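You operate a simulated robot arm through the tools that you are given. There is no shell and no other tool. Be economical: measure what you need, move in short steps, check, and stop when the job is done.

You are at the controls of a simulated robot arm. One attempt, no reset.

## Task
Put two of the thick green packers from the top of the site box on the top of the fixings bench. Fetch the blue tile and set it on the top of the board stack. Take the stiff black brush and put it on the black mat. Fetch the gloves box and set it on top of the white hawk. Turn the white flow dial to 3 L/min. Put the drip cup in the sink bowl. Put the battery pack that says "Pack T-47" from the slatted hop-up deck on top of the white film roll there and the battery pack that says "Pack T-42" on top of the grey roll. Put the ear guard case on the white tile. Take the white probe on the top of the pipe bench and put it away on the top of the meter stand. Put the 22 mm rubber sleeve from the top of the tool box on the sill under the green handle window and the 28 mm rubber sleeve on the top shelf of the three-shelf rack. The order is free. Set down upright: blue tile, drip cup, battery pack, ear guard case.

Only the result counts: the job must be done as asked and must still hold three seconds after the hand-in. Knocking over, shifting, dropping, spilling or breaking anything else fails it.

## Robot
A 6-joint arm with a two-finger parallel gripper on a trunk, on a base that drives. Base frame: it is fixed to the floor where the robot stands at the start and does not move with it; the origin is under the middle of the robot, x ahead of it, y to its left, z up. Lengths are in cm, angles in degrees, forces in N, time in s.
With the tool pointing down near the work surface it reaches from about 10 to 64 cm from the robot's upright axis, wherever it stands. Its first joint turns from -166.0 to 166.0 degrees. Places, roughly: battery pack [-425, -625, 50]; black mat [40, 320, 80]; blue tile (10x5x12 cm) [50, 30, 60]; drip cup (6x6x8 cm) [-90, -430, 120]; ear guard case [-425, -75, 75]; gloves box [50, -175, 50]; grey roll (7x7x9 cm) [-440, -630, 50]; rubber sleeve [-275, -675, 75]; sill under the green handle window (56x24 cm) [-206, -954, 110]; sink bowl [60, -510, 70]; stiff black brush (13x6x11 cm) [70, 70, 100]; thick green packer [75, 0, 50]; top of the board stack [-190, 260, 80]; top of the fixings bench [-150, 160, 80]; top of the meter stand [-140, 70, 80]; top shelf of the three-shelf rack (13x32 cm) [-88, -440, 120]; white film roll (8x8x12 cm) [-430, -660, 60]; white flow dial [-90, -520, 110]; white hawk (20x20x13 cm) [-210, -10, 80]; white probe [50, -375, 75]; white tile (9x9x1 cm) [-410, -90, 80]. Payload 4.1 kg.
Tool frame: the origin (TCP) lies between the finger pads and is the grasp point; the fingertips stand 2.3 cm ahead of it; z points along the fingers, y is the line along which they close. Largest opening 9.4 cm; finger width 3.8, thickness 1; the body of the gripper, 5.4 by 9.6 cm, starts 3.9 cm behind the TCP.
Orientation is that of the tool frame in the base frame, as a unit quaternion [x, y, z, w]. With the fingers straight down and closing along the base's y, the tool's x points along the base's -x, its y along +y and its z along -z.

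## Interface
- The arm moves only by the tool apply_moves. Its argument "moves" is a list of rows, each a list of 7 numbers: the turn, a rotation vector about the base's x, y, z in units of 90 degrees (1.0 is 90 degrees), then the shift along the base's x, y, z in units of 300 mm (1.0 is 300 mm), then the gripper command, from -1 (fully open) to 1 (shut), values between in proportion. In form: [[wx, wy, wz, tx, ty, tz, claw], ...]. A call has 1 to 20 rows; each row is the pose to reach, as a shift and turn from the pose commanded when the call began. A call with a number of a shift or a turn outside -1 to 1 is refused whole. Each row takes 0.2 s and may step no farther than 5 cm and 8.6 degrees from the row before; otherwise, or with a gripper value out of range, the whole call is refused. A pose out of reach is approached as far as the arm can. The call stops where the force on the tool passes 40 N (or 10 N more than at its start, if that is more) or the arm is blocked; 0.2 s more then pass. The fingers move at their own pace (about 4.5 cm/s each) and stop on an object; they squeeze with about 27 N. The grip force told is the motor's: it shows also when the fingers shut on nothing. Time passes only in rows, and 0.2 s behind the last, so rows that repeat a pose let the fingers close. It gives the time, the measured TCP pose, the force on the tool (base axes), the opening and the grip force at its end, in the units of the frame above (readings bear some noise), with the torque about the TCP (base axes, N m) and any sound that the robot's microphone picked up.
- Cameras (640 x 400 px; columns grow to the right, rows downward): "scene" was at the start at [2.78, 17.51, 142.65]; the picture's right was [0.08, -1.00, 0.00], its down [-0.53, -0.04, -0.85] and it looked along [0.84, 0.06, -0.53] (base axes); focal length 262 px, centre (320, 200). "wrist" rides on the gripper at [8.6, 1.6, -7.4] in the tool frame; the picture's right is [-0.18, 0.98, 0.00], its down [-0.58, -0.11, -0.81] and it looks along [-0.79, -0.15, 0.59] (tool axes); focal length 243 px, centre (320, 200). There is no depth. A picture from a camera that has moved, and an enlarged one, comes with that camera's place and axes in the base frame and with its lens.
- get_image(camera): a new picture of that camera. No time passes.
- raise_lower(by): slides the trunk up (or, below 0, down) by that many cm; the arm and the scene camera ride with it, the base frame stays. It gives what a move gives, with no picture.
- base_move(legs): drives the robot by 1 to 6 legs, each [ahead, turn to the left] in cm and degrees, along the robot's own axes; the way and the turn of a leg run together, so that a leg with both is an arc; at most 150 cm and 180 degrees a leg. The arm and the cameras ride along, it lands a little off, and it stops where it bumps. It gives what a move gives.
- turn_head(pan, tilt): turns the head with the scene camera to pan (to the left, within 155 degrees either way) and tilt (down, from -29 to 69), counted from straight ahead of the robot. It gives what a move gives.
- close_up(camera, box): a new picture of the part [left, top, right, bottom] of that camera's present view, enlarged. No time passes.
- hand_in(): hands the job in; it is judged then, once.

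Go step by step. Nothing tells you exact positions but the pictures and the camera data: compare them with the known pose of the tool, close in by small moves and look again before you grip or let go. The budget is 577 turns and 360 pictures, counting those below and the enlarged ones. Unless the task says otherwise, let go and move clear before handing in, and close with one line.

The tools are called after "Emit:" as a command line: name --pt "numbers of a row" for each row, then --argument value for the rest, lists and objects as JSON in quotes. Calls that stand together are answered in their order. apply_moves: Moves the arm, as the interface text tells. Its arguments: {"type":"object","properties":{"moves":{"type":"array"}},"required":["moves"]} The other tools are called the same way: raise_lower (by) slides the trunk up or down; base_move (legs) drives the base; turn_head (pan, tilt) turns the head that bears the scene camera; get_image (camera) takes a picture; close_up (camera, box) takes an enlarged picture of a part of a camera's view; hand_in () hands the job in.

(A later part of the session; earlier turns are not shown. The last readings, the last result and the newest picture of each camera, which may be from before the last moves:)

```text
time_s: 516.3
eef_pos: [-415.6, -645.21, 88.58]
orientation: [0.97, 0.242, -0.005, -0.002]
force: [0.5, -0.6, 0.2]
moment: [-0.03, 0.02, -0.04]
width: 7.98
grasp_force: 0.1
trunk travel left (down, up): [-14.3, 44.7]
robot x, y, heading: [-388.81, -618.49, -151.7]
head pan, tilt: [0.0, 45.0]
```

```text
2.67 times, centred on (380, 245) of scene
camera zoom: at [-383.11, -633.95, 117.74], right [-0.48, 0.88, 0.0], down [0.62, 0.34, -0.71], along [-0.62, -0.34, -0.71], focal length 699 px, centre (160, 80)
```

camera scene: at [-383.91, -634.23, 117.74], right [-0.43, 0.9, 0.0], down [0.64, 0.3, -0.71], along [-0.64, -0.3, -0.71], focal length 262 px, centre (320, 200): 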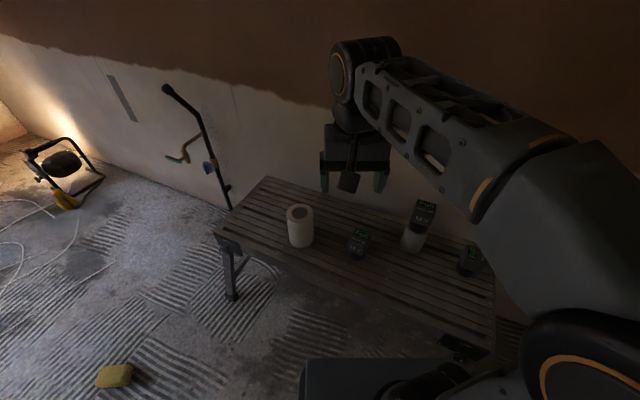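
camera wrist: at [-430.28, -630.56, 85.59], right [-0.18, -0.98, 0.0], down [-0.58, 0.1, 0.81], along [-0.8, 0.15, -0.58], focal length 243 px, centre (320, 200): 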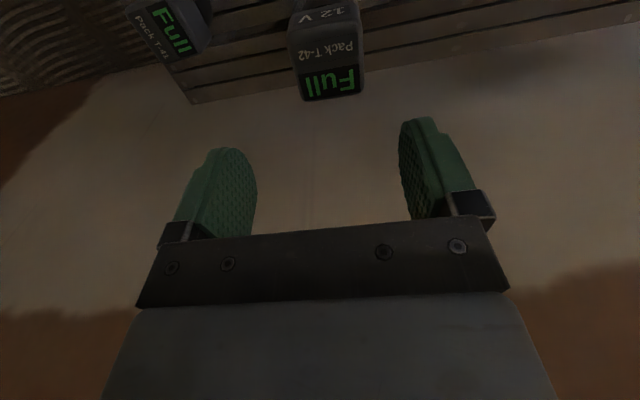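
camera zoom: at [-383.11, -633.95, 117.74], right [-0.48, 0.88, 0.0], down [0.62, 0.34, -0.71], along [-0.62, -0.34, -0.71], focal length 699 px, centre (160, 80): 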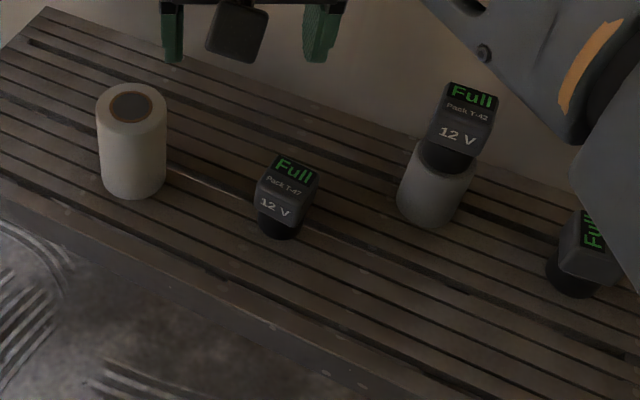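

Nothing shifted. Now T-47 at about (-428.6,-643): turn to match its slight yaw and come above it.

Emit:
apply_moves --pt "0 0 -0.08 -0.1 0.02 -0.05 -1" --pt "0 0 -0.16 -0.2 0.04 -0.12 -1" --pt "0 0 -0.24 -0.3 0.06 -0.2 -1" --pt "0 0 -0.256 -0.4 0.07 -0.3 -1" --pt "0 0 -0.256 -0.433 0.07 -0.43 -1" --pt "0 0 -0.256 -0.433 0.07 -0.57 -1"

Emit:
get_image --camera "wrist"

Emit:
close_up --camera "scene" --box '[240, 150, 480, 300]'

```text
time_s: 517.7
eef_pos: [-428.7, -643.03, 71.35]
orientation: [0.999, 0.045, -0.003, -0.004]
force: [0.6, -0.2, -0.1]
moment: [-0.02, -0.01, -0.01]
width: 9.41
grasp_force: 0.2
trunk travel left (down, up): [-14.3, 44.7]
robot x, y, heading: [-389.13, -617.97, -151.4]
head pan, tilt: [0.0, 45.0]
```

```text
190 pictures are left
camera wrist: at [-419.88, -644.0, 78.7], right [-0.1, -1.0, 0.0], down [-0.58, 0.05, 0.81], along [-0.81, 0.08, -0.58], focal length 243 px, centre (320, 200)
```

wrist: 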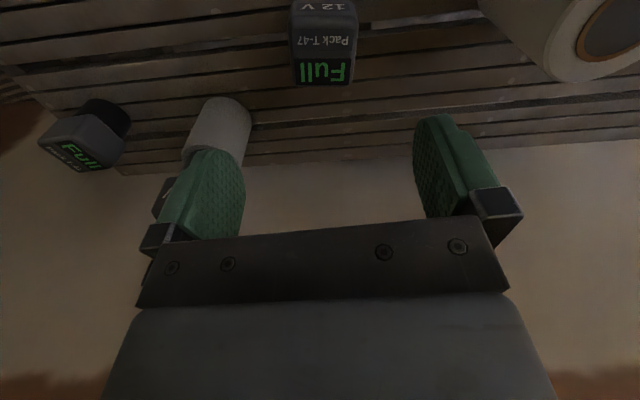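

```text
2.67 times, centred on (360, 225) of scene
camera zoom: at [-383.09, -633.93, 117.74], right [-0.48, 0.88, 0.0], down [0.62, 0.34, -0.71], along [-0.62, -0.34, -0.71], focal length 699 px, centre (213, 133)
```

zoom: 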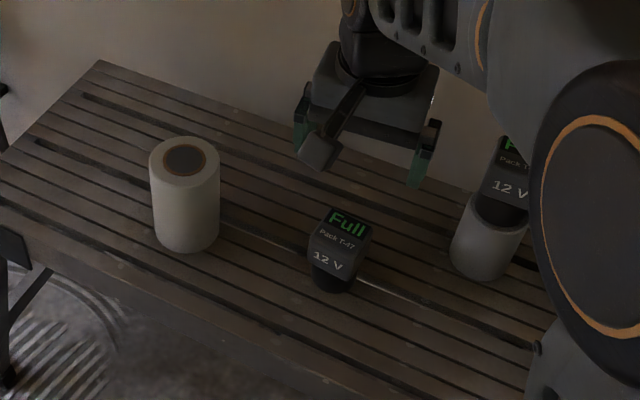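

Emit:
apply_moves --pt "0 0 0 0 -0.005 -0.13 -1" --pt "0 0 0 0 -0.005 -0.26 -1" --pt "0 0 0 0 -0.005 -0.37 -1" --pt "0 0 0 0 -0.005 -0.45 -1"

Emit:
get_image --camera "wrist"

```text
time_s: 518.7
eef_pos: [-428.4, -643.16, 58.1]
orientation: [0.999, 0.045, -0.005, -0.003]
force: [0.1, 0.6, 0.2]
moment: [0.0, 0.01, 0.03]
width: 9.4
grasp_force: 0.0
trunk travel left (down, up): [-14.3, 44.7]
robot x, y, heading: [-388.62, -618.2, -151.3]
head pan, tilt: [0.0, 45.0]
```

```text
188 pictures are left
camera wrist: at [-419.61, -644.08, 65.28], right [-0.1, -1.0, 0.0], down [-0.58, 0.05, 0.81], along [-0.81, 0.08, -0.58], focal length 243 px, centre (320, 200)
```

wrist: 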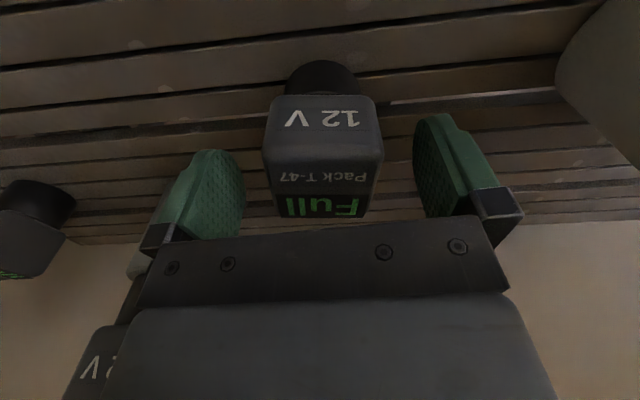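

Emit:
apply_moves --pt "0 0 0 -0.01 0 -0.03 -1" --pt "0 0 0 -0.01 0 -0.063 -1" --pt "0 0 0 -0.01 0 -0.063 1" --pt "0 0 0 -0.01 0 -0.063 1" --pt "0 0 0 -0.01 0 -0.063 1" --pt "0 0 0 -0.01 0 -0.063 1" --pt "0 0 0 -0.01 0 -0.063 1"

Emit:
get_image --camera "wrist"

```text
time_s: 520.3
eef_pos: [-428.68, -643.28, 55.99]
orientation: [0.999, 0.045, -0.005, -0.003]
force: [-0.7, 1.1, 1.7]
moment: [-0.07, 0.01, -0.03]
width: 5.39
grasp_force: 27.3
trunk travel left (down, up): [-14.3, 44.7]
robot x, y, heading: [-389.09, -618.2, -151.6]
head pan, tilt: [0.0, 45.0]
```

```text
187 pictures are left
camera wrist: at [-419.93, -644.18, 63.38], right [-0.1, -1.0, 0.0], down [-0.58, 0.05, 0.81], along [-0.81, 0.08, -0.58], focal length 243 px, centre (320, 200)
```

wrist: 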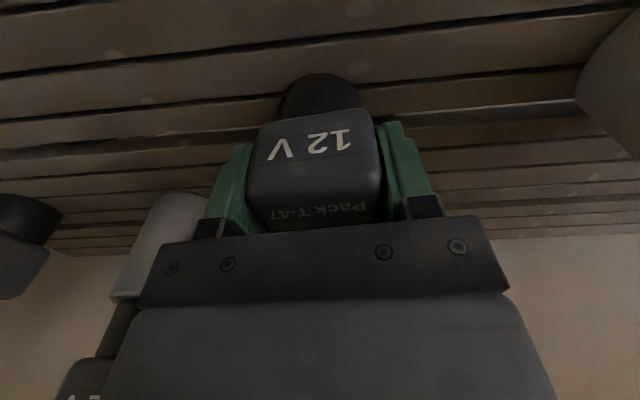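

T-47 is gripped. Lift and carry it over the film roll at (-427,-660.8).

Emit:
apply_moves --pt "0 0 0 0 0 0.03 1" --pt "0 0 0 0 0 0.1 1" --pt "0 0 0 0 0 0.22 1" --pt "0 0 0 0 0 0.36 1" --pt "0 0 0 0 0 0.5 1" --pt "0 0 0 0 0 0.64 1" --pt "0 0 0 0 -0.02 0.72 1" --pt "0 0 0 0.02 -0.15 0.72 1" --pt "0 0 0 0.04 -0.28 0.72 1" --pt "0 0 0 0.06 -0.41 0.72 1" --pt "0 0 0 0.073 -0.52 0.72 1" --pt "0 0 0 0.073 -0.577 0.72 1"

Emit:
get_image --camera "wrist"

Emit:
close_up --camera "scene" --box '[220, 100, 480, 300]'

```text
time_s: 522.9
eef_pos: [-426.33, -660.67, 77.56]
orientation: [0.999, 0.045, -0.005, -0.002]
force: [0.5, 0.0, -3.2]
moment: [0.01, -0.01, 0.0]
width: 5.4
grasp_force: 26.4
trunk travel left (down, up): [-14.3, 44.7]
robot x, y, heading: [-388.81, -618.41, -151.6]
head pan, tilt: [0.0, 45.0]
```

```text
186 pictures are left
camera wrist: at [-417.49, -661.56, 84.92], right [-0.1, -1.0, 0.0], down [-0.58, 0.05, 0.81], along [-0.81, 0.08, -0.58], focal length 243 px, centre (320, 200)
```

wrist: 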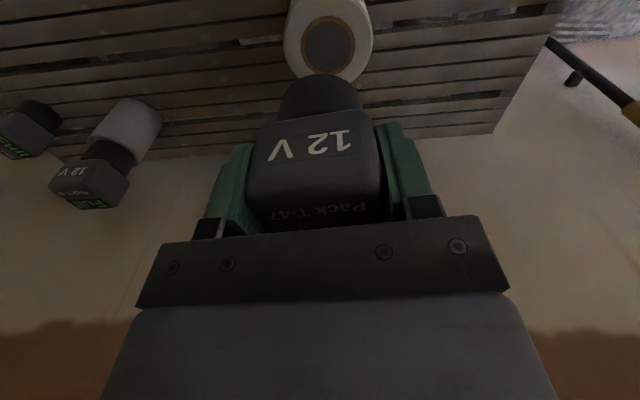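

```text
2.00 times, centred on (350, 200) of scene
camera zoom: at [-383.12, -633.95, 117.74], right [-0.48, 0.88, 0.0], down [0.62, 0.34, -0.71], along [-0.62, -0.34, -0.71], focal length 524 px, centre (260, 200)
```

zoom: 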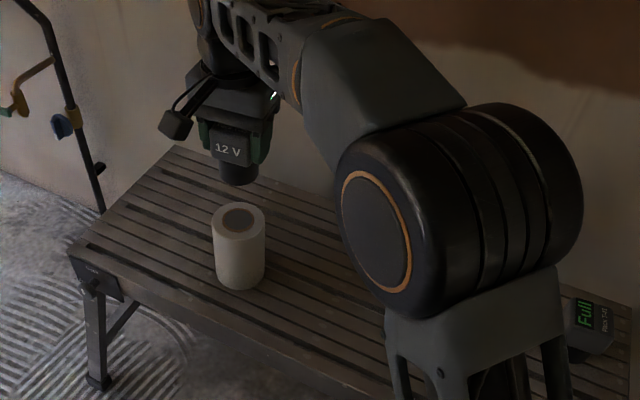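

Aligned within a few millimetres. Lower.

Emit:
apply_moves --pt "0 0 0 0 -0.01 -0.12 1" --pt "0 0 0 0 -0.01 -0.22 1" --pt "0 0 0 0 -0.01 -0.27 1" --pt "0 0 0 0 -0.01 -0.295 1" --pt "0 0 0 0 -0.01 -0.31 1" --pt "0 0 0 0 -0.01 -0.318 1" --pt "0 0 0 0 -0.01 -0.326 1"

Emit:
close_up --camera "scene" --box '[220, 100, 480, 300]'

```text
time_s: 524.5
eef_pos: [-426.59, -660.94, 67.91]
orientation: [0.999, 0.044, -0.005, -0.002]
force: [2.2, 1.7, 10.9]
moment: [0.04, -0.42, 0.08]
width: 5.39
grasp_force: 27.3
trunk travel left (down, up): [-14.3, 44.7]
robot x, y, heading: [-389.21, -617.62, -151.6]
head pan, tilt: [0.0, 45.0]
```

```text
2.00 times, centred on (350, 200) of scene
camera zoom: at [-383.05, -633.87, 117.78], right [-0.48, 0.88, 0.0], down [0.62, 0.34, -0.71], along [-0.62, -0.34, -0.71], focal length 524 px, centre (260, 200)
```

zoom: 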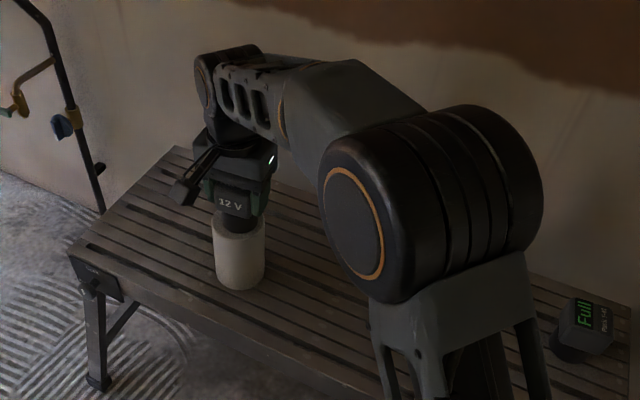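

Contact. Release and rise.

Emit:
apply_moves --pt "0 0 0 0 0 0.004 1" --pt "0 0 0 0 0 0.004 0" --pt "0 0 0 0 0 0.004 -0.5" --pt "0 0 0 0 0 0.004 -0.7" --pt "0 0 0 0 0 0.05 -0.7" --pt "0 0 0 0 0 0.15 -0.7" --pt "0 0 0 0 0 0.3 -0.7" --pt "0 0 0 0 0 0.45 -0.7" --pt "0 0 0 0 0 0.6 -0.7"

Emit:
get_image --camera "wrist"

Emit:
close_up --camera "scene" --box '[220, 100, 480, 300]'

```text
time_s: 526.5
eef_pos: [-426.54, -660.87, 85.75]
orientation: [0.999, 0.044, -0.003, -0.002]
force: [-0.3, 0.2, -0.9]
moment: [0.01, -0.04, 0.02]
width: 8.02
grasp_force: 0.2
trunk travel left (down, up): [-14.3, 44.7]
robot x, y, heading: [-388.72, -618.45, -151.8]
head pan, tilt: [0.0, 45.0]
```

```text
183 pictures are left
camera wrist: at [-417.71, -661.78, 93.05], right [-0.1, -1.0, 0.0], down [-0.58, 0.05, 0.81], along [-0.81, 0.08, -0.58], focal length 243 px, centre (320, 200)
```

wrist: 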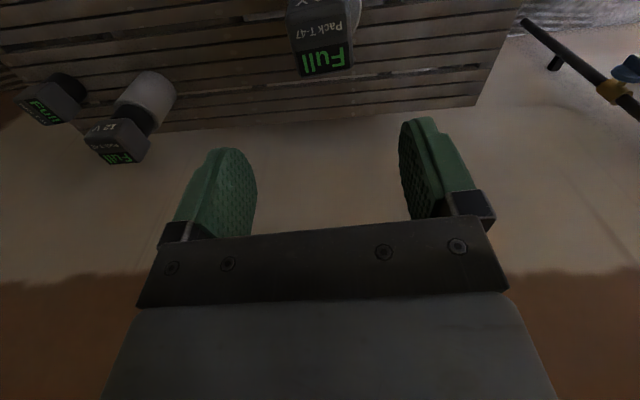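

```text
2.00 times, centred on (350, 200) of scene
camera zoom: at [-383.12, -633.96, 117.73], right [-0.48, 0.88, 0.0], down [0.62, 0.34, -0.71], along [-0.62, -0.34, -0.71], focal length 524 px, centre (260, 200)
```

zoom: 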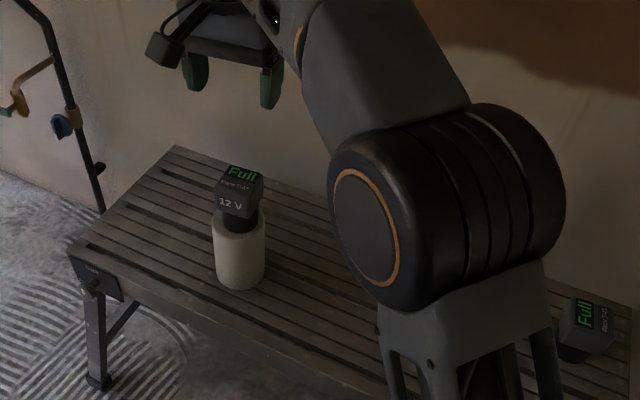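

Both packs are placed. Retract, raise, back away, and look at the tool box with the rubber sleeves.

Emit:
raise_lower --by 25

Emit:
apply_moves --pt "0 0 0 0.08 0.1 0 -0.7" --pt "0 0 0 0.16 0.2 0 -0.7" --pt "0 0 0 0.24 0.3 0 -0.7" --pt "0 0 0 0.3 0.42 0 -0.7" --pt "0 0 0 0.36 0.55 0 -0.7"

Emit:
base_move --legs '[[-55, 0], [0, 62]]'

Emit:
turn_head --pan 0 --tilt 35

Emit:
get_image --camera "scene"

```text
time_s: 529.1
eef_pos: [-426.53, -660.85, 110.75]
orientation: [0.999, 0.045, -0.004, -0.003]
force: [-0.8, 0.7, 0.4]
moment: [-0.02, 0.04, -0.03]
width: 7.99
grasp_force: 0.1
trunk travel left (down, up): [-39.3, 19.7]
robot x, y, heading: [-389.01, -618.16, -151.8]
head pan, tilt: [0.0, 45.0]
```

```text
time_s: 530.3
eef_pos: [-415.68, -644.35, 110.62]
orientation: [0.999, 0.045, -0.005, -0.002]
force: [0.0, -0.7, -1.1]
moment: [0.0, -0.03, 0.02]
width: 8.01
grasp_force: 0.0
trunk travel left (down, up): [-39.3, 19.7]
robot x, y, heading: [-389.05, -618.14, -151.5]
head pan, tilt: [0.0, 45.0]
```

```text
time_s: 536.1
eef_pos: [-331.47, -628.42, 110.74]
orientation: [0.831, 0.556, -0.005, 0.0]
force: [-0.8, 0.0, -0.6]
moment: [-0.01, 0.02, 0.02]
width: 7.98
grasp_force: 0.1
trunk travel left (down, up): [-39.3, 19.7]
robot x, y, heading: [-342.47, -592.75, -88.8]
head pan, tilt: [0.0, 45.0]
```

```text
time_s: 536.8
eef_pos: [-331.54, -628.38, 110.73]
orientation: [0.831, 0.556, -0.005, 0.0]
force: [-0.4, -0.4, -0.3]
moment: [0.03, 0.03, 0.02]
width: 8.0
grasp_force: 0.1
trunk travel left (down, up): [-39.3, 19.7]
robot x, y, heading: [-342.08, -592.44, -88.9]
head pan, tilt: [0.0, 35.0]
```

```text
181 pictures are left
camera scene: at [-325.83, -595.21, 144.22], right [-1.0, -0.02, 0.0], down [-0.01, 0.57, -0.82], along [0.01, -0.82, -0.57], focal length 262 px, centre (320, 200)
```

scene: 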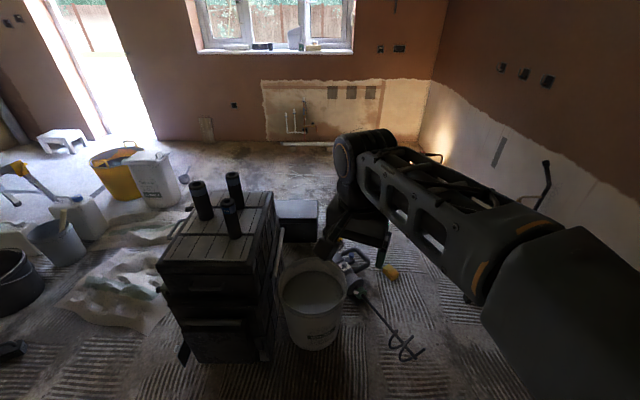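

Emit:
close_up --camera "scene" --box '[160, 160, 300, 290]'

Emit:
close_up --camera "scene" --box '[180, 0, 370, 70]'

```text
3.08 times, centred on (230, 225) of scene
camera zoom: at [-325.83, -595.21, 144.22], right [-1.0, -0.02, 0.0], down [-0.01, 0.57, -0.82], along [0.01, -0.82, -0.57], focal length 806 px, centre (597, 123)
```

zoom: 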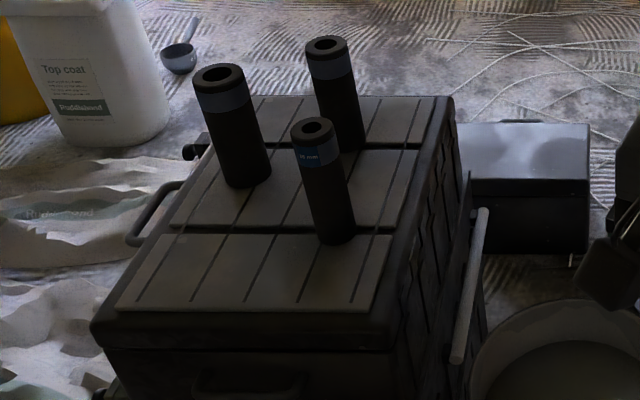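

```text
3.37 times, centred on (275, 35) of scene
camera zoom: at [-325.83, -595.21, 144.22], right [-1.0, -0.02, 0.0], down [-0.01, 0.57, -0.82], along [0.01, -0.82, -0.57], focal length 883 px, centre (472, 756)
```

zoom: 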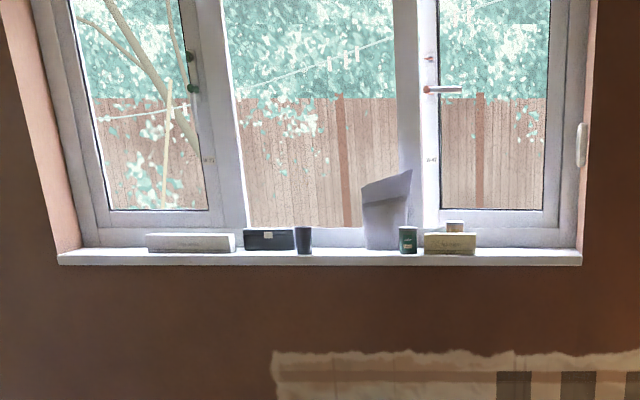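

Three sleeves stand on the tool box; the front one has a blue band reading about "15 mm". I need to read the others, so I'll drive in front of the tool box.

Emit:
base_move --legs '[[0, 89], [62, 0], [0, -90], [12, 0]]'

Emit:
turn_head --pan 0 --tilt 45

Emit:
get_image --camera "scene"

Emit:
get_image --camera "wrist"

```text
time_s: 548.7
eef_pos: [-267.65, -640.74, 110.57]
orientation: [0.828, 0.56, -0.005, 0.0]
force: [-0.3, 1.1, -0.1]
moment: [0.0, 0.01, 0.01]
width: 7.98
grasp_force: 0.2
trunk travel left (down, up): [-39.3, 19.7]
robot x, y, heading: [-278.83, -605.41, -88.4]
head pan, tilt: [0.0, 35.0]
```

```text
time_s: 549.4
eef_pos: [-267.68, -640.66, 110.63]
orientation: [0.829, 0.56, -0.005, 0.0]
force: [-0.1, 0.7, -1.2]
moment: [-0.03, -0.03, 0.01]
width: 7.99
grasp_force: 0.1
trunk travel left (down, up): [-39.3, 19.7]
robot x, y, heading: [-279.23, -605.19, -88.5]
head pan, tilt: [0.0, 45.0]
```

```text
178 pictures are left
camera scene: at [-262.35, -606.78, 142.74], right [-1.0, -0.03, 0.0], down [-0.02, 0.71, -0.71], along [0.02, -0.71, -0.71], focal length 262 px, centre (320, 200)
```

scene: 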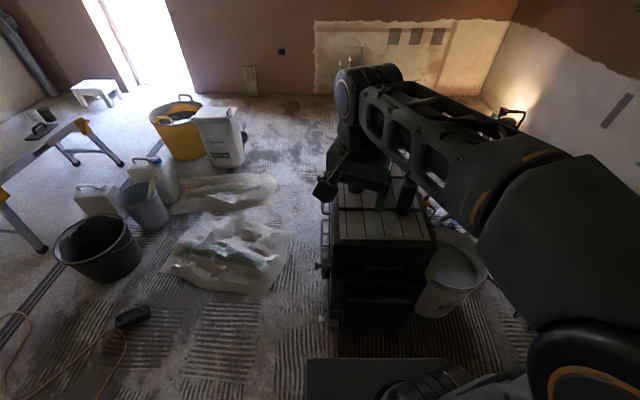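

```text
177 pictures are left
camera wrist: at [-262.82, -633.25, 118.0], right [0.84, -0.54, 0.0], down [-0.31, -0.49, 0.81], along [-0.44, -0.68, -0.58], focal length 243 px, centre (320, 200)
```

wrist: 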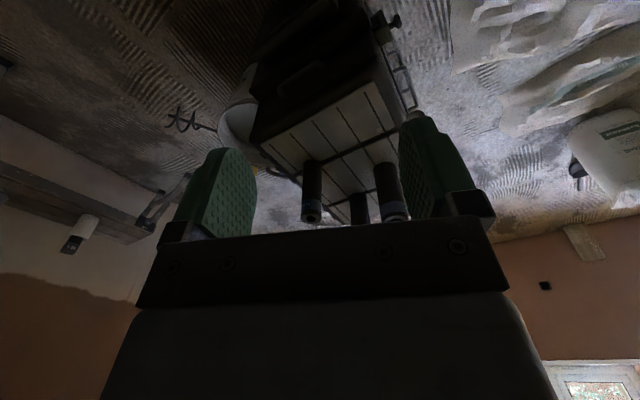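

Emit:
close_up --camera "wrist" --box '[270, 120, 430, 230]'

```text
3.64 times, centred on (350, 175) of wrist
camera zoom: at [-262.82, -633.25, 118.0], right [0.84, -0.54, 0.0], down [-0.31, -0.49, 0.81], along [-0.44, -0.68, -0.58], focal length 882 px, centre (211, 291)
```

zoom: 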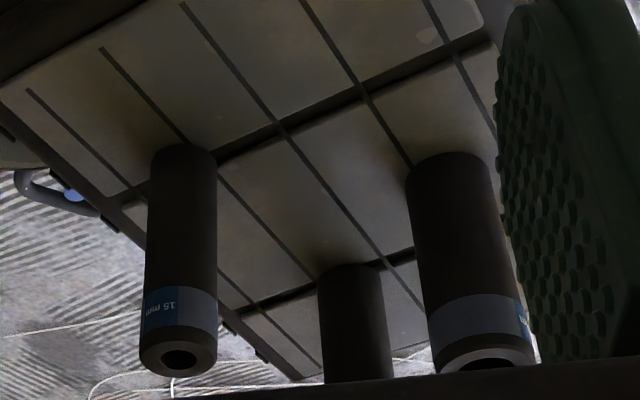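

C in front reads 15 mm; the others' labels face away. I'll move up and swing the wrist camera round to read them.

Emit:
base_move --legs '[[17, -1.5]]'

Emit:
apply_moves --pt "0 0 -0.09 0.05 0 0.02 -0.7" --pt "0 0 -0.18 0.1 0 0.04 -0.7" --pt "0 0 -0.27 0.15 0 0.06 -0.7" --pt "0 0 -0.36 0.18 -0.03 0.08 -0.7" --pt "0 0 -0.45 0.2 -0.07 0.1 -0.7" --pt "0 0 -0.54 0.22 -0.12 0.1 -0.7" --pt "0 0 -0.63 0.24 -0.18 0.1 -0.7" --pt "0 0 -0.72 0.26 -0.24 0.1 -0.7" --pt "0 0 -0.81 0.28 -0.3 0.1 -0.7" --pt "0 0 -0.9 0.3 -0.36 0.1 -0.7" --pt "0 0 -0.98 0.32 -0.44 0.1 -0.7"

Emit:
get_image --camera "wrist"

Emit:
get_image --camera "scene"

```text
time_s: 551.0
eef_pos: [-268.11, -657.17, 110.58]
orientation: [0.833, 0.553, -0.005, -0.001]
force: [0.3, 1.2, -0.1]
moment: [0.0, 0.02, 0.01]
width: 7.98
grasp_force: 0.1
trunk travel left (down, up): [-39.3, 19.7]
robot x, y, heading: [-278.47, -621.04, -89.7]
head pan, tilt: [0.0, 45.0]
stopped in leg 1: the robot was blocked; the commanded pose is now the measured one
```

```text
time_s: 553.4
eef_pos: [-258.51, -670.31, 113.66]
orientation: [0.983, -0.184, -0.003, -0.004]
force: [0.0, 0.4, 0.6]
moment: [0.0, 0.06, 0.03]
width: 7.97
grasp_force: 0.0
trunk travel left (down, up): [-39.3, 19.7]
robot x, y, heading: [-278.63, -620.94, -89.8]
head pan, tilt: [0.0, 45.0]
```

```text
175 pictures are left
camera wrist: at [-251.01, -675.11, 120.98], right [-0.53, -0.85, 0.0], down [-0.5, 0.31, 0.81], along [-0.69, 0.43, -0.58], focal length 243 px, centre (320, 200)
```

wrist: 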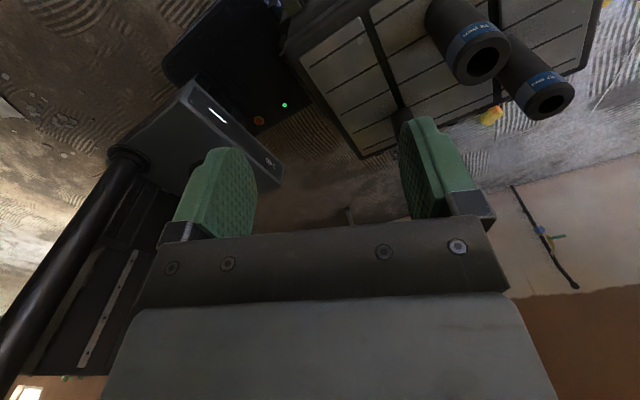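

```text
174 pictures are left
camera scene: at [-262.13, -623.28, 142.74], right [-1.0, -0.01, 0.0], down [0.0, 0.71, -0.71], along [0.0, -0.71, -0.71], focal length 262 px, centre (320, 200)
```

scene: 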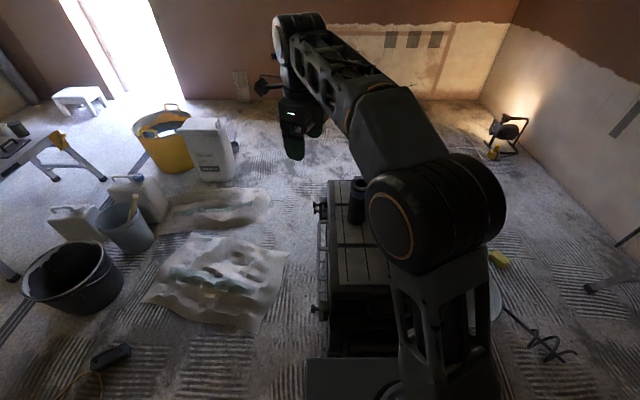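

Emit:
close_up --camera "wrist" --box '[420, 0, 580, 130]'

```text
3.08 times, centred on (500, 65) of wrist
camera zoom: at [-251.01, -675.11, 120.98], right [-0.53, -0.85, 0.0], down [-0.5, 0.31, 0.81], along [-0.69, 0.43, -0.58], focal length 746 px, centre (-234, 615)
```

zoom: 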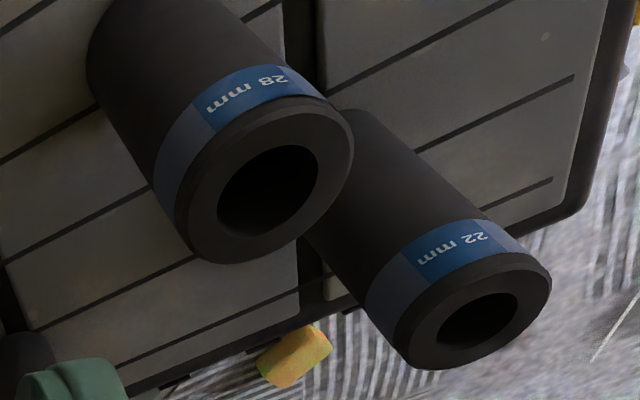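

The left one (A) is 28 mm, the back one (B) 22 mm. B is far, so I'll use a forward-tilted tool. First back off 1 cm and turn the gripper to close along x.

Emit:
base_move --legs '[[-1, 0]]'

Emit:
apply_moves --pt "0 0 0.09 -0.06 0.03 0 -1" --pt "0 0 0.18 -0.12 0.06 0 -1" --pt "0 0 0.27 -0.18 0.09 0 -1" --pt "0 0 0.36 -0.24 0.12 0 -1" --pt "0 0 0.45 -0.3 0.15 0 -1" --pt "0 0 0.54 -0.36 0.18 0 -1" --pt "0 0 0.63 -0.42 0.21 0 -1" --pt "0 0 0.72 -0.48 0.24 0 -1" --pt "0 0 0.81 -0.54 0.27 0 -1" --pt "0 0 0.9 -0.6 0.3 0 -1" --pt "0 0 0.98 -0.66 0.3 0 -1"

Emit:
apply_moves --pt "0 0 0.09 -0.05 0 0 -1" --pt "0 0 0.18 -0.1 0 0 -1" --pt "0 0 0.25 -0.15 0 0 -1"

Emit:
apply_moves --pt "-0.09 0 0 0 0 0 -1" --pt "-0.18 0 0 0 0 0 -1" --pt "-0.27 0 0 0 0 0 -1" --pt "-0.36 0 0 0 0 0 -1"

Emit:
get_image --camera "wrist"

Emit:
get_image --camera "scene"

```text
time_s: 554.1
eef_pos: [-258.46, -669.25, 113.67]
orientation: [0.983, -0.184, -0.003, -0.004]
force: [0.9, 0.0, 0.7]
moment: [0.03, -0.02, 0.02]
width: 8.01
grasp_force: 0.2
trunk travel left (down, up): [-39.3, 19.7]
robot x, y, heading: [-278.57, -620.17, -89.6]
head pan, tilt: [0.0, 45.0]
```

```text
time_s: 556.5
eef_pos: [-278.34, -660.24, 113.65]
orientation: [0.833, 0.553, -0.004, 0.0]
force: [-0.6, -0.6, 0.3]
moment: [0.0, 0.02, -0.03]
width: 9.4
grasp_force: 0.0
trunk travel left (down, up): [-39.3, 19.7]
robot x, y, heading: [-278.98, -620.18, -89.6]
head pan, tilt: [0.0, 45.0]
```

```text
time_s: 557.3
eef_pos: [-283.02, -660.34, 113.82]
orientation: [0.709, 0.705, -0.004, 0.001]
force: [0.3, 0.1, -0.2]
moment: [-0.01, -0.03, -0.04]
width: 9.4
grasp_force: 0.0
trunk travel left (down, up): [-39.3, 19.7]
robot x, y, heading: [-278.57, -620.19, -89.8]
head pan, tilt: [0.0, 45.0]
```

```text
time_s: 558.3
eef_pos: [-282.92, -660.25, 113.68]
orientation: [0.681, 0.675, -0.202, 0.199]
force: [-0.2, 0.2, 0.3]
moment: [0.0, 0.01, 0.0]
width: 9.41
grasp_force: 0.0
trunk travel left (down, up): [-39.3, 19.7]
robot x, y, heading: [-278.17, -619.88, -89.5]
head pan, tilt: [0.0, 45.0]
```

```text
172 pictures are left
camera wrist: at [-281.15, -649.01, 115.2], right [0.98, -0.16, 0.1], down [-0.11, -0.05, 0.99], along [-0.16, -0.99, -0.07], focal length 243 px, centre (320, 200)
```

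wrist: 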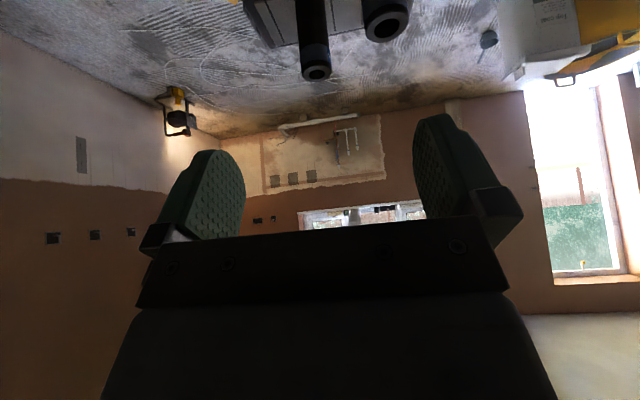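

```text
171 pictures are left
camera scene: at [-262.15, -622.25, 142.74], right [-1.0, -0.01, 0.0], down [0.0, 0.71, -0.71], along [0.0, -0.71, -0.71], focal length 262 px, centre (320, 200)
```

scene: 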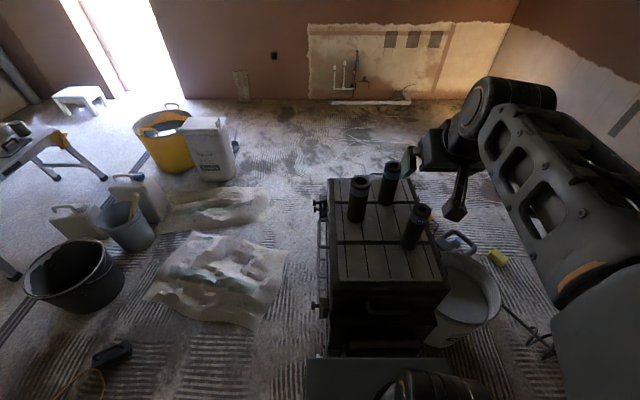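

Emit:
close_up --camera "scene" --box '[310, 140, 470, 270]'

```text
3.08 times, centred on (390, 205) of scene
camera zoom: at [-262.15, -622.25, 142.74], right [-1.0, -0.01, 0.0], down [0.0, 0.71, -0.71], along [0.0, -0.71, -0.71], focal length 806 px, centre (105, 185)
```

zoom: 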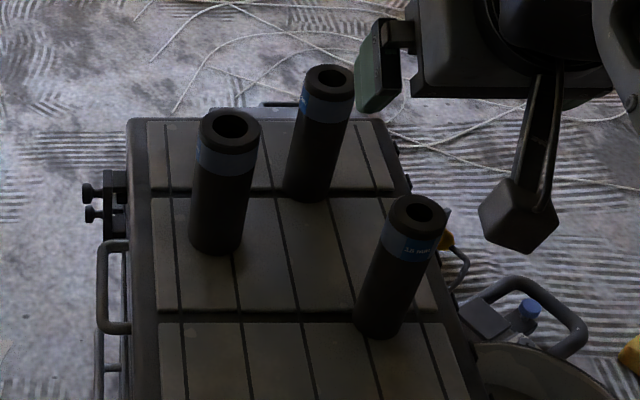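

Triangulated: sleeves about z 65–84, A (28 mm) at (-276.2,-690), B (22 mm) at (-288,-699). I'll tilt further to about 55° and lower the trunk by 20 to reach A first.

Emit:
raise_lower --by -18

Emit:
apply_moves --pt "-0.09 0 0 0.06 0 0 -1" --pt "-0.18 0 0 0.12 0 0 -1" --pt "-0.256 0 0 0.18 0 0 -1" --pt "-0.256 0 0 0.225 -0.1 -0.03 -1"

Emit:
get_image --camera "wrist"

Emit:
get_image --camera "scene"

```text
time_s: 560.3
eef_pos: [-283.06, -660.3, 95.64]
orientation: [0.682, 0.675, -0.201, 0.198]
force: [0.4, -0.4, -0.6]
moment: [0.02, 0.0, 0.0]
width: 9.4
grasp_force: 0.0
trunk travel left (down, up): [-21.3, 37.7]
robot x, y, heading: [-278.55, -620.21, -89.4]
head pan, tilt: [0.0, 45.0]
```

```text
time_s: 561.3
eef_pos: [-276.0, -663.27, 94.97]
orientation: [0.627, 0.621, -0.332, 0.333]
force: [-0.3, 0.1, -0.5]
moment: [0.03, 0.02, 0.01]
width: 9.39
grasp_force: 0.1
trunk travel left (down, up): [-21.3, 37.7]
robot x, y, heading: [-278.88, -619.9, -89.6]
head pan, tilt: [0.0, 45.0]
```

```text
169 pictures are left
camera wrist: at [-274.2, -652.28, 91.94], right [0.98, -0.11, 0.16], down [-0.11, 0.35, 0.93], along [-0.16, -0.93, 0.33], focal length 243 px, centre (320, 200)
```

wrist: 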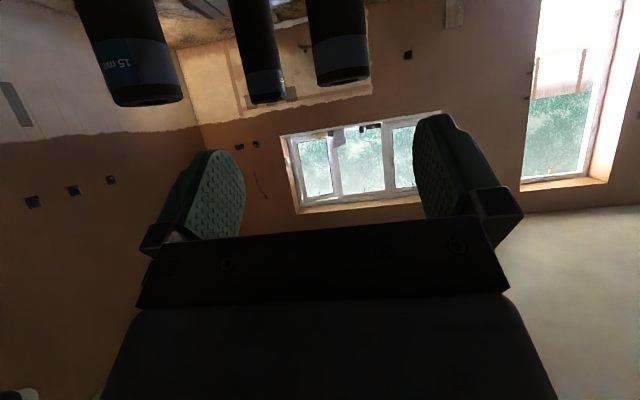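

```text
168 pictures are left
camera scene: at [-262.16, -622.27, 124.78], right [-1.0, -0.01, 0.0], down [0.0, 0.71, -0.71], along [0.0, -0.71, -0.71], focal length 262 px, centre (320, 200)
```

scene: 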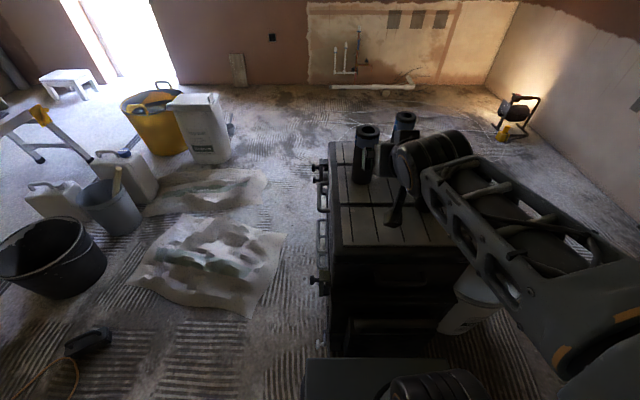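

Camera hangs below in this pose, fine. Move in along the tool axis toward A and check.

Emit:
apply_moves --pt "0 0 0 0.01 -0.1 -0.08 -1" --pt "0 0 0 0.015 -0.2 -0.16 -1" --pt "0 0 0 0.015 -0.3 -0.26 -1" --pt "0 0 0 0.015 -0.38 -0.37 -1"

Emit:
get_image --camera "wrist"

Emit:
close_up --camera "scene" --box '[310, 100, 490, 260]'

```text
time_s: 562.3
eef_pos: [-275.72, -674.68, 83.89]
orientation: [0.628, 0.621, -0.33, 0.332]
force: [0.4, 0.4, -0.5]
moment: [0.01, -0.01, 0.04]
width: 9.38
grasp_force: 0.1
trunk travel left (down, up): [-21.3, 37.7]
robot x, y, heading: [-278.59, -620.13, -89.4]
head pan, tilt: [0.0, 45.0]
```

```text
167 pictures are left
camera wrist: at [-273.96, -663.68, 80.92], right [0.98, -0.11, 0.16], down [-0.11, 0.34, 0.93], along [-0.16, -0.93, 0.32], focal length 243 px, centre (320, 200)
```

wrist: 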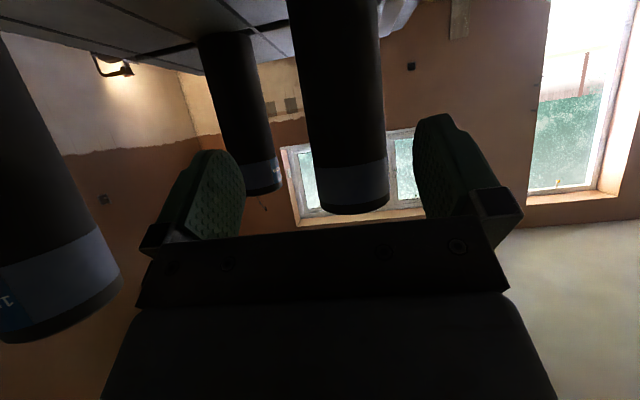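

```text
2.50 times, centred on (400, 180) of scene
camera zoom: at [-262.16, -622.21, 124.74], right [-1.0, -0.01, 0.0], down [0.0, 0.71, -0.71], along [0.0, -0.71, -0.71], focal length 655 px, centre (120, 250)
```

zoom: 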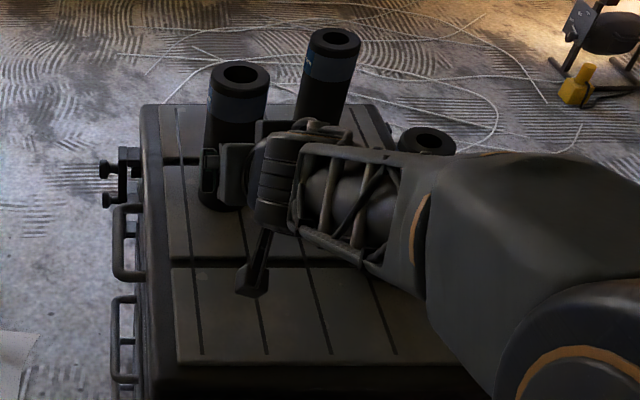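

The forearm would pass too close to the 15 mm sleeve from this side. Safer: approach the sleeves from the south later. I'll retreat the arm, and do the corridor jobs first.

Emit:
apply_moves --pt "0 0 0 0 0.08 0.1 -1" --pt "0 0 0 0 0.16 0.22 -1" --pt "0 0 0 0 0.26 0.34 -1" --pt "0 0 0 0 0.38 0.42 -1" --pt "0.09 0 0 0 0.48 0.5 -1" --pt "0.18 0 0 0 0.58 0.58 -1" --pt "0.27 0 0 0 0.66 0.66 -1" --pt "0.36 0 0 0 0.7 0.74 -1" --pt "0.45 0 0 0 0.75 0.8 -1" --pt "0.54 0 0 0 0.8 0.85 -1" --pt "0.614 0 0 0 0.85 0.9 -1"

Emit:
get_image --camera "scene"

```text
time_s: 564.7
eef_pos: [-275.43, -649.53, 109.48]
orientation: [0.71, 0.705, -0.005, 0.001]
force: [0.5, -0.1, 0.2]
moment: [-0.01, 0.0, 0.01]
width: 9.41
grasp_force: 0.0
out of reach, approached as far as the arm can: row 11
trunk travel left (down, up): [-21.3, 37.7]
robot x, y, heading: [-278.68, -619.7, -89.7]
head pan, tilt: [0.0, 45.0]
```

```text
165 pictures are left
camera scene: at [-262.15, -622.24, 124.74], right [-1.0, -0.01, 0.0], down [0.0, 0.71, -0.71], along [0.0, -0.71, -0.71], focal length 262 px, centre (320, 200)
```

scene: 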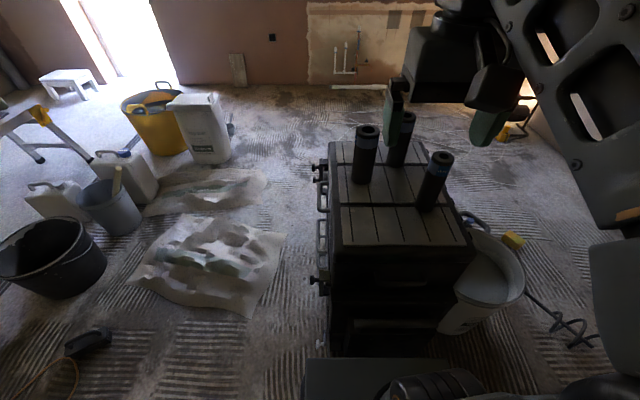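

All sleeves still stand. Back off, turn east and look at the way to the corridor.

Emit:
raise_lower --by 15

Emit:
base_move --legs '[[-8, 0], [0, 89.5]]'

Emit:
turn_head --pan 5 --tilt 28

Emit:
get_image --camera "scene"

```text
time_s: 566.5
eef_pos: [-275.35, -649.49, 124.46]
orientation: [0.71, 0.704, -0.006, 0.002]
force: [0.2, -0.2, 0.3]
moment: [-0.01, 0.02, -0.02]
width: 9.39
grasp_force: 0.0
trunk travel left (down, up): [-36.3, 22.7]
robot x, y, heading: [-278.49, -619.94, -89.5]
head pan, tilt: [0.0, 45.0]
```

```text
time_s: 571.4
eef_pos: [-249.28, -609.17, 124.48]
orientation: [0.01, 1.0, -0.002, 0.006]
force: [0.0, 0.2, -0.2]
moment: [0.03, 0.01, 0.02]
width: 9.38
grasp_force: 0.0
trunk travel left (down, up): [-36.3, 22.7]
robot x, y, heading: [-278.62, -612.02, -0.4]
head pan, tilt: [0.0, 45.0]
```

```text
time_s: 572.1
eef_pos: [-249.38, -609.14, 124.55]
orientation: [0.009, 1.0, -0.002, 0.006]
force: [0.6, 0.4, 0.1]
moment: [-0.02, 0.0, 0.01]
width: 9.4
grasp_force: 0.1
trunk travel left (down, up): [-36.3, 22.7]
robot x, y, heading: [-278.87, -612.1, -0.2]
head pan, tilt: [5.0, 28.0]
```

```text
164 pictures are left
camera scene: at [-275.68, -594.84, 142.31], right [0.08, -1.0, 0.0], down [-0.47, -0.04, -0.88], along [0.88, 0.07, -0.47], focal length 262 px, centre (320, 200)
```

scene: 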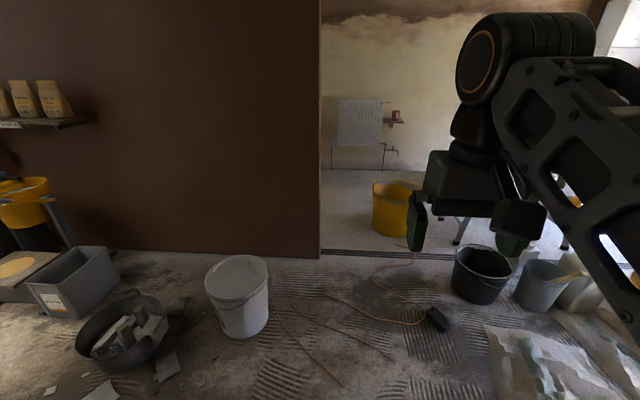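

The gap to the corridor here is too tight beside the yellow tub, so I'll take the long safe way round by the north opening.

Emit:
base_move --legs '[[0, 91], [150, 0], [150, 0]]'

```text
time_s: 590.2
eef_pos: [-293.14, -289.15, 124.5]
orientation: [0.719, -0.695, -0.003, -0.007]
force: [0.2, 0.0, 0.5]
moment: [0.0, 0.01, -0.02]
width: 9.4
grasp_force: 0.1
trunk travel left (down, up): [-36.3, 22.7]
robot x, y, heading: [-288.56, -318.07, 93.0]
head pan, tilt: [5.0, 28.0]
```

Emit:
base_move --legs '[[0, -2], [150, 0], [14, 0], [0, -91], [150, 0]]'

```text
time_s: 609.8
eef_pos: [-111.97, -153.06, 124.47]
orientation: [0.015, 1.0, -0.003, 0.006]
force: [0.0, -0.2, 0.1]
moment: [0.0, -0.01, 0.03]
width: 9.38
grasp_force: 0.0
trunk travel left (down, up): [-36.3, 22.7]
robot x, y, heading: [-141.14, -155.68, -0.8]
head pan, tilt: [5.0, 28.0]
```

Emit:
base_move --legs '[[112, 0], [0, -89], [150, 0], [40, 0]]'

Emit:
get_image --camera "scene"

Emit:
turn_head --pan 60 --tilt 30

Emit:
get_image --camera "scene"

Emit:
turn_head --pan -45 --tilt 25

Emit:
get_image --camera "scene"

```text
time_s: 628.5
eef_pos: [-32.9, -379.31, 124.41]
orientation: [0.724, 0.69, -0.006, 0.002]
force: [0.6, 0.4, 0.1]
moment: [-0.03, -0.01, -0.04]
width: 9.41
grasp_force: 0.1
trunk travel left (down, up): [-36.3, 22.7]
robot x, y, heading: [-35.08, -349.54, -91.9]
head pan, tilt: [5.0, 28.0]
```

```text
163 pictures are left
camera scene: at [-17.86, -353.47, 142.32], right [-1.0, -0.06, 0.0], down [-0.03, 0.47, -0.88], along [0.05, -0.88, -0.47], focal length 262 px, centre (320, 200)
```

scene: 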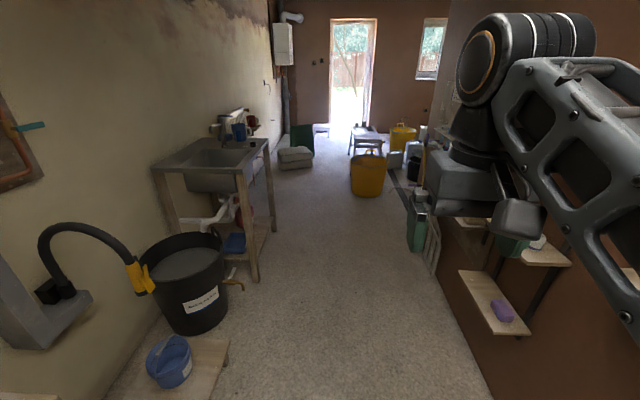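

```text
time_s: 629.7
eef_pos: [-32.88, -379.26, 124.54]
orientation: [0.723, 0.69, -0.006, 0.002]
force: [0.3, 0.4, 0.6]
moment: [-0.06, 0.02, 0.01]
width: 9.37
grasp_force: 0.1
trunk travel left (down, up): [-36.3, 22.7]
robot x, y, heading: [-35.26, -349.72, -91.9]
head pan, tilt: [60.0, 30.0]
```

```text
162 pictures are left
camera scene: at [-10.68, -349.14, 142.0], right [-0.53, -0.85, 0.0], down [-0.42, 0.26, -0.87], along [0.74, -0.46, -0.5], focal length 262 px, centre (320, 200)
```

scene: 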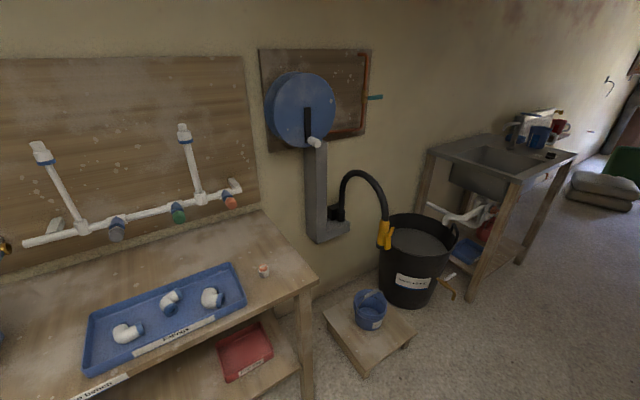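

```text
time_s: 631.5
eef_pos: [-32.98, -379.25, 124.51]
orientation: [0.724, 0.69, -0.006, 0.003]
force: [-0.3, 0.7, -0.2]
moment: [0.02, -0.03, 0.02]
width: 9.39
grasp_force: 0.2
trunk travel left (down, up): [-36.3, 22.7]
robot x, y, heading: [-35.25, -349.6, -91.9]
head pan, tilt: [-45.0, 25.0]
```

```text
161 pictures are left
camera scene: at [-25.08, -350.67, 142.8], right [-0.68, 0.73, 0.0], down [0.31, 0.29, -0.91], along [-0.66, -0.62, -0.42], focal length 262 px, centre (320, 200)
```

scene: 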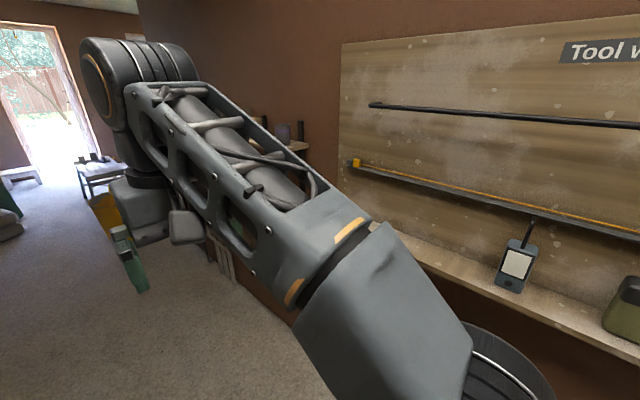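

Emit:
turn_head --pan 60 --tilt 35

Emit:
close_up --camera "scene" --box '[200, 180, 340, 290]'

```text
time_s: 633.3
eef_pos: [-32.89, -379.38, 124.5]
orientation: [0.723, 0.69, -0.006, 0.002]
force: [-0.6, 0.3, -0.5]
moment: [-0.02, 0.0, -0.03]
width: 9.38
grasp_force: 0.0
trunk travel left (down, up): [-36.3, 22.7]
robot x, y, heading: [-34.66, -349.87, -91.8]
head pan, tilt: [60.0, 35.0]
```

```text
3.64 times, centred on (270, 235) of scene
camera zoom: at [-10.89, -349.01, 141.22], right [-0.53, -0.85, 0.0], down [-0.49, 0.3, -0.82], along [0.7, -0.43, -0.57], focal length 953 px, centre (502, 73)
```

zoom: 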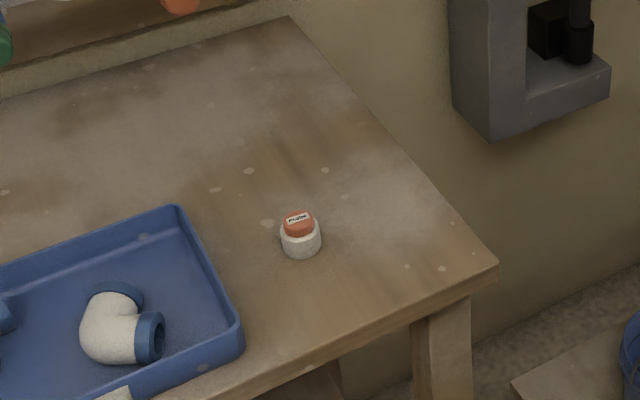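

The white probe is the small white cylinder with an orange cap on the pipe bench, near (55,-368). Face it.

Emit:
base_move --legs '[[18, 0], [0, 92], [38, 0]]'

Emit:
turn_head --pan 0 --tilt 45

Emit:
get_image --camera "scene"

Emit:
get_image --camera "wrist"

```text
time_s: 640.8
eef_pos: [32.34, -364.48, 124.43]
orientation: [0.005, 1.0, -0.002, 0.006]
force: [0.1, 0.2, 0.3]
moment: [0.01, -0.01, -0.02]
width: 9.39
grasp_force: 0.0
trunk travel left (down, up): [-36.3, 22.7]
robot x, y, heading: [2.87, -367.61, 0.2]
head pan, tilt: [60.0, 35.0]
```

```text
time_s: 642.1
eef_pos: [32.32, -364.4, 124.52]
orientation: [0.003, 1.0, -0.003, 0.007]
force: [0.6, -0.1, -1.0]
moment: [-0.02, 0.03, 0.0]
width: 9.41
grasp_force: 0.0
trunk travel left (down, up): [-36.3, 22.7]
robot x, y, heading: [2.78, -367.33, 0.3]
head pan, tilt: [0.0, 45.0]
```

```text
159 pictures are left
camera scene: at [4.83, -351.09, 139.74], right [0.01, -1.0, 0.0], down [-0.71, 0.0, -0.71], along [0.71, 0.0, -0.71], focal length 262 px, centre (320, 200)
```

scene: 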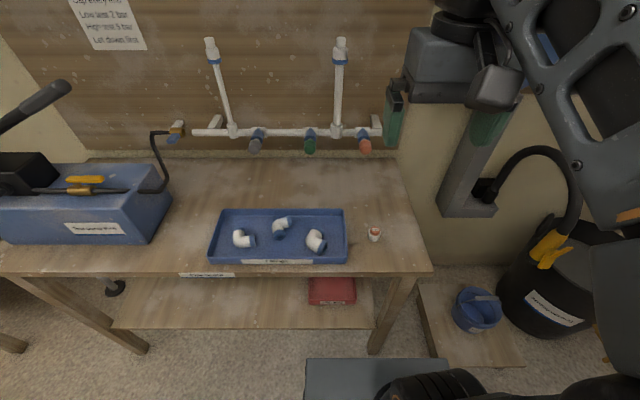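

```text
158 pictures are left
camera wrist: at [23.66, -362.69, 131.75], right [0.19, 0.98, 0.0], down [0.57, -0.11, 0.81], along [0.8, -0.16, -0.58], focal length 243 px, centre (320, 200)
```

wrist: 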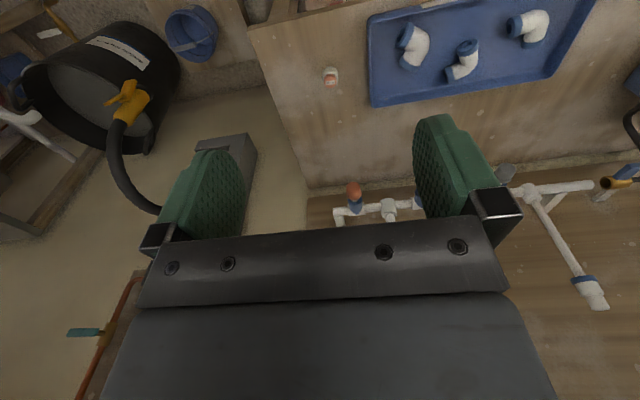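

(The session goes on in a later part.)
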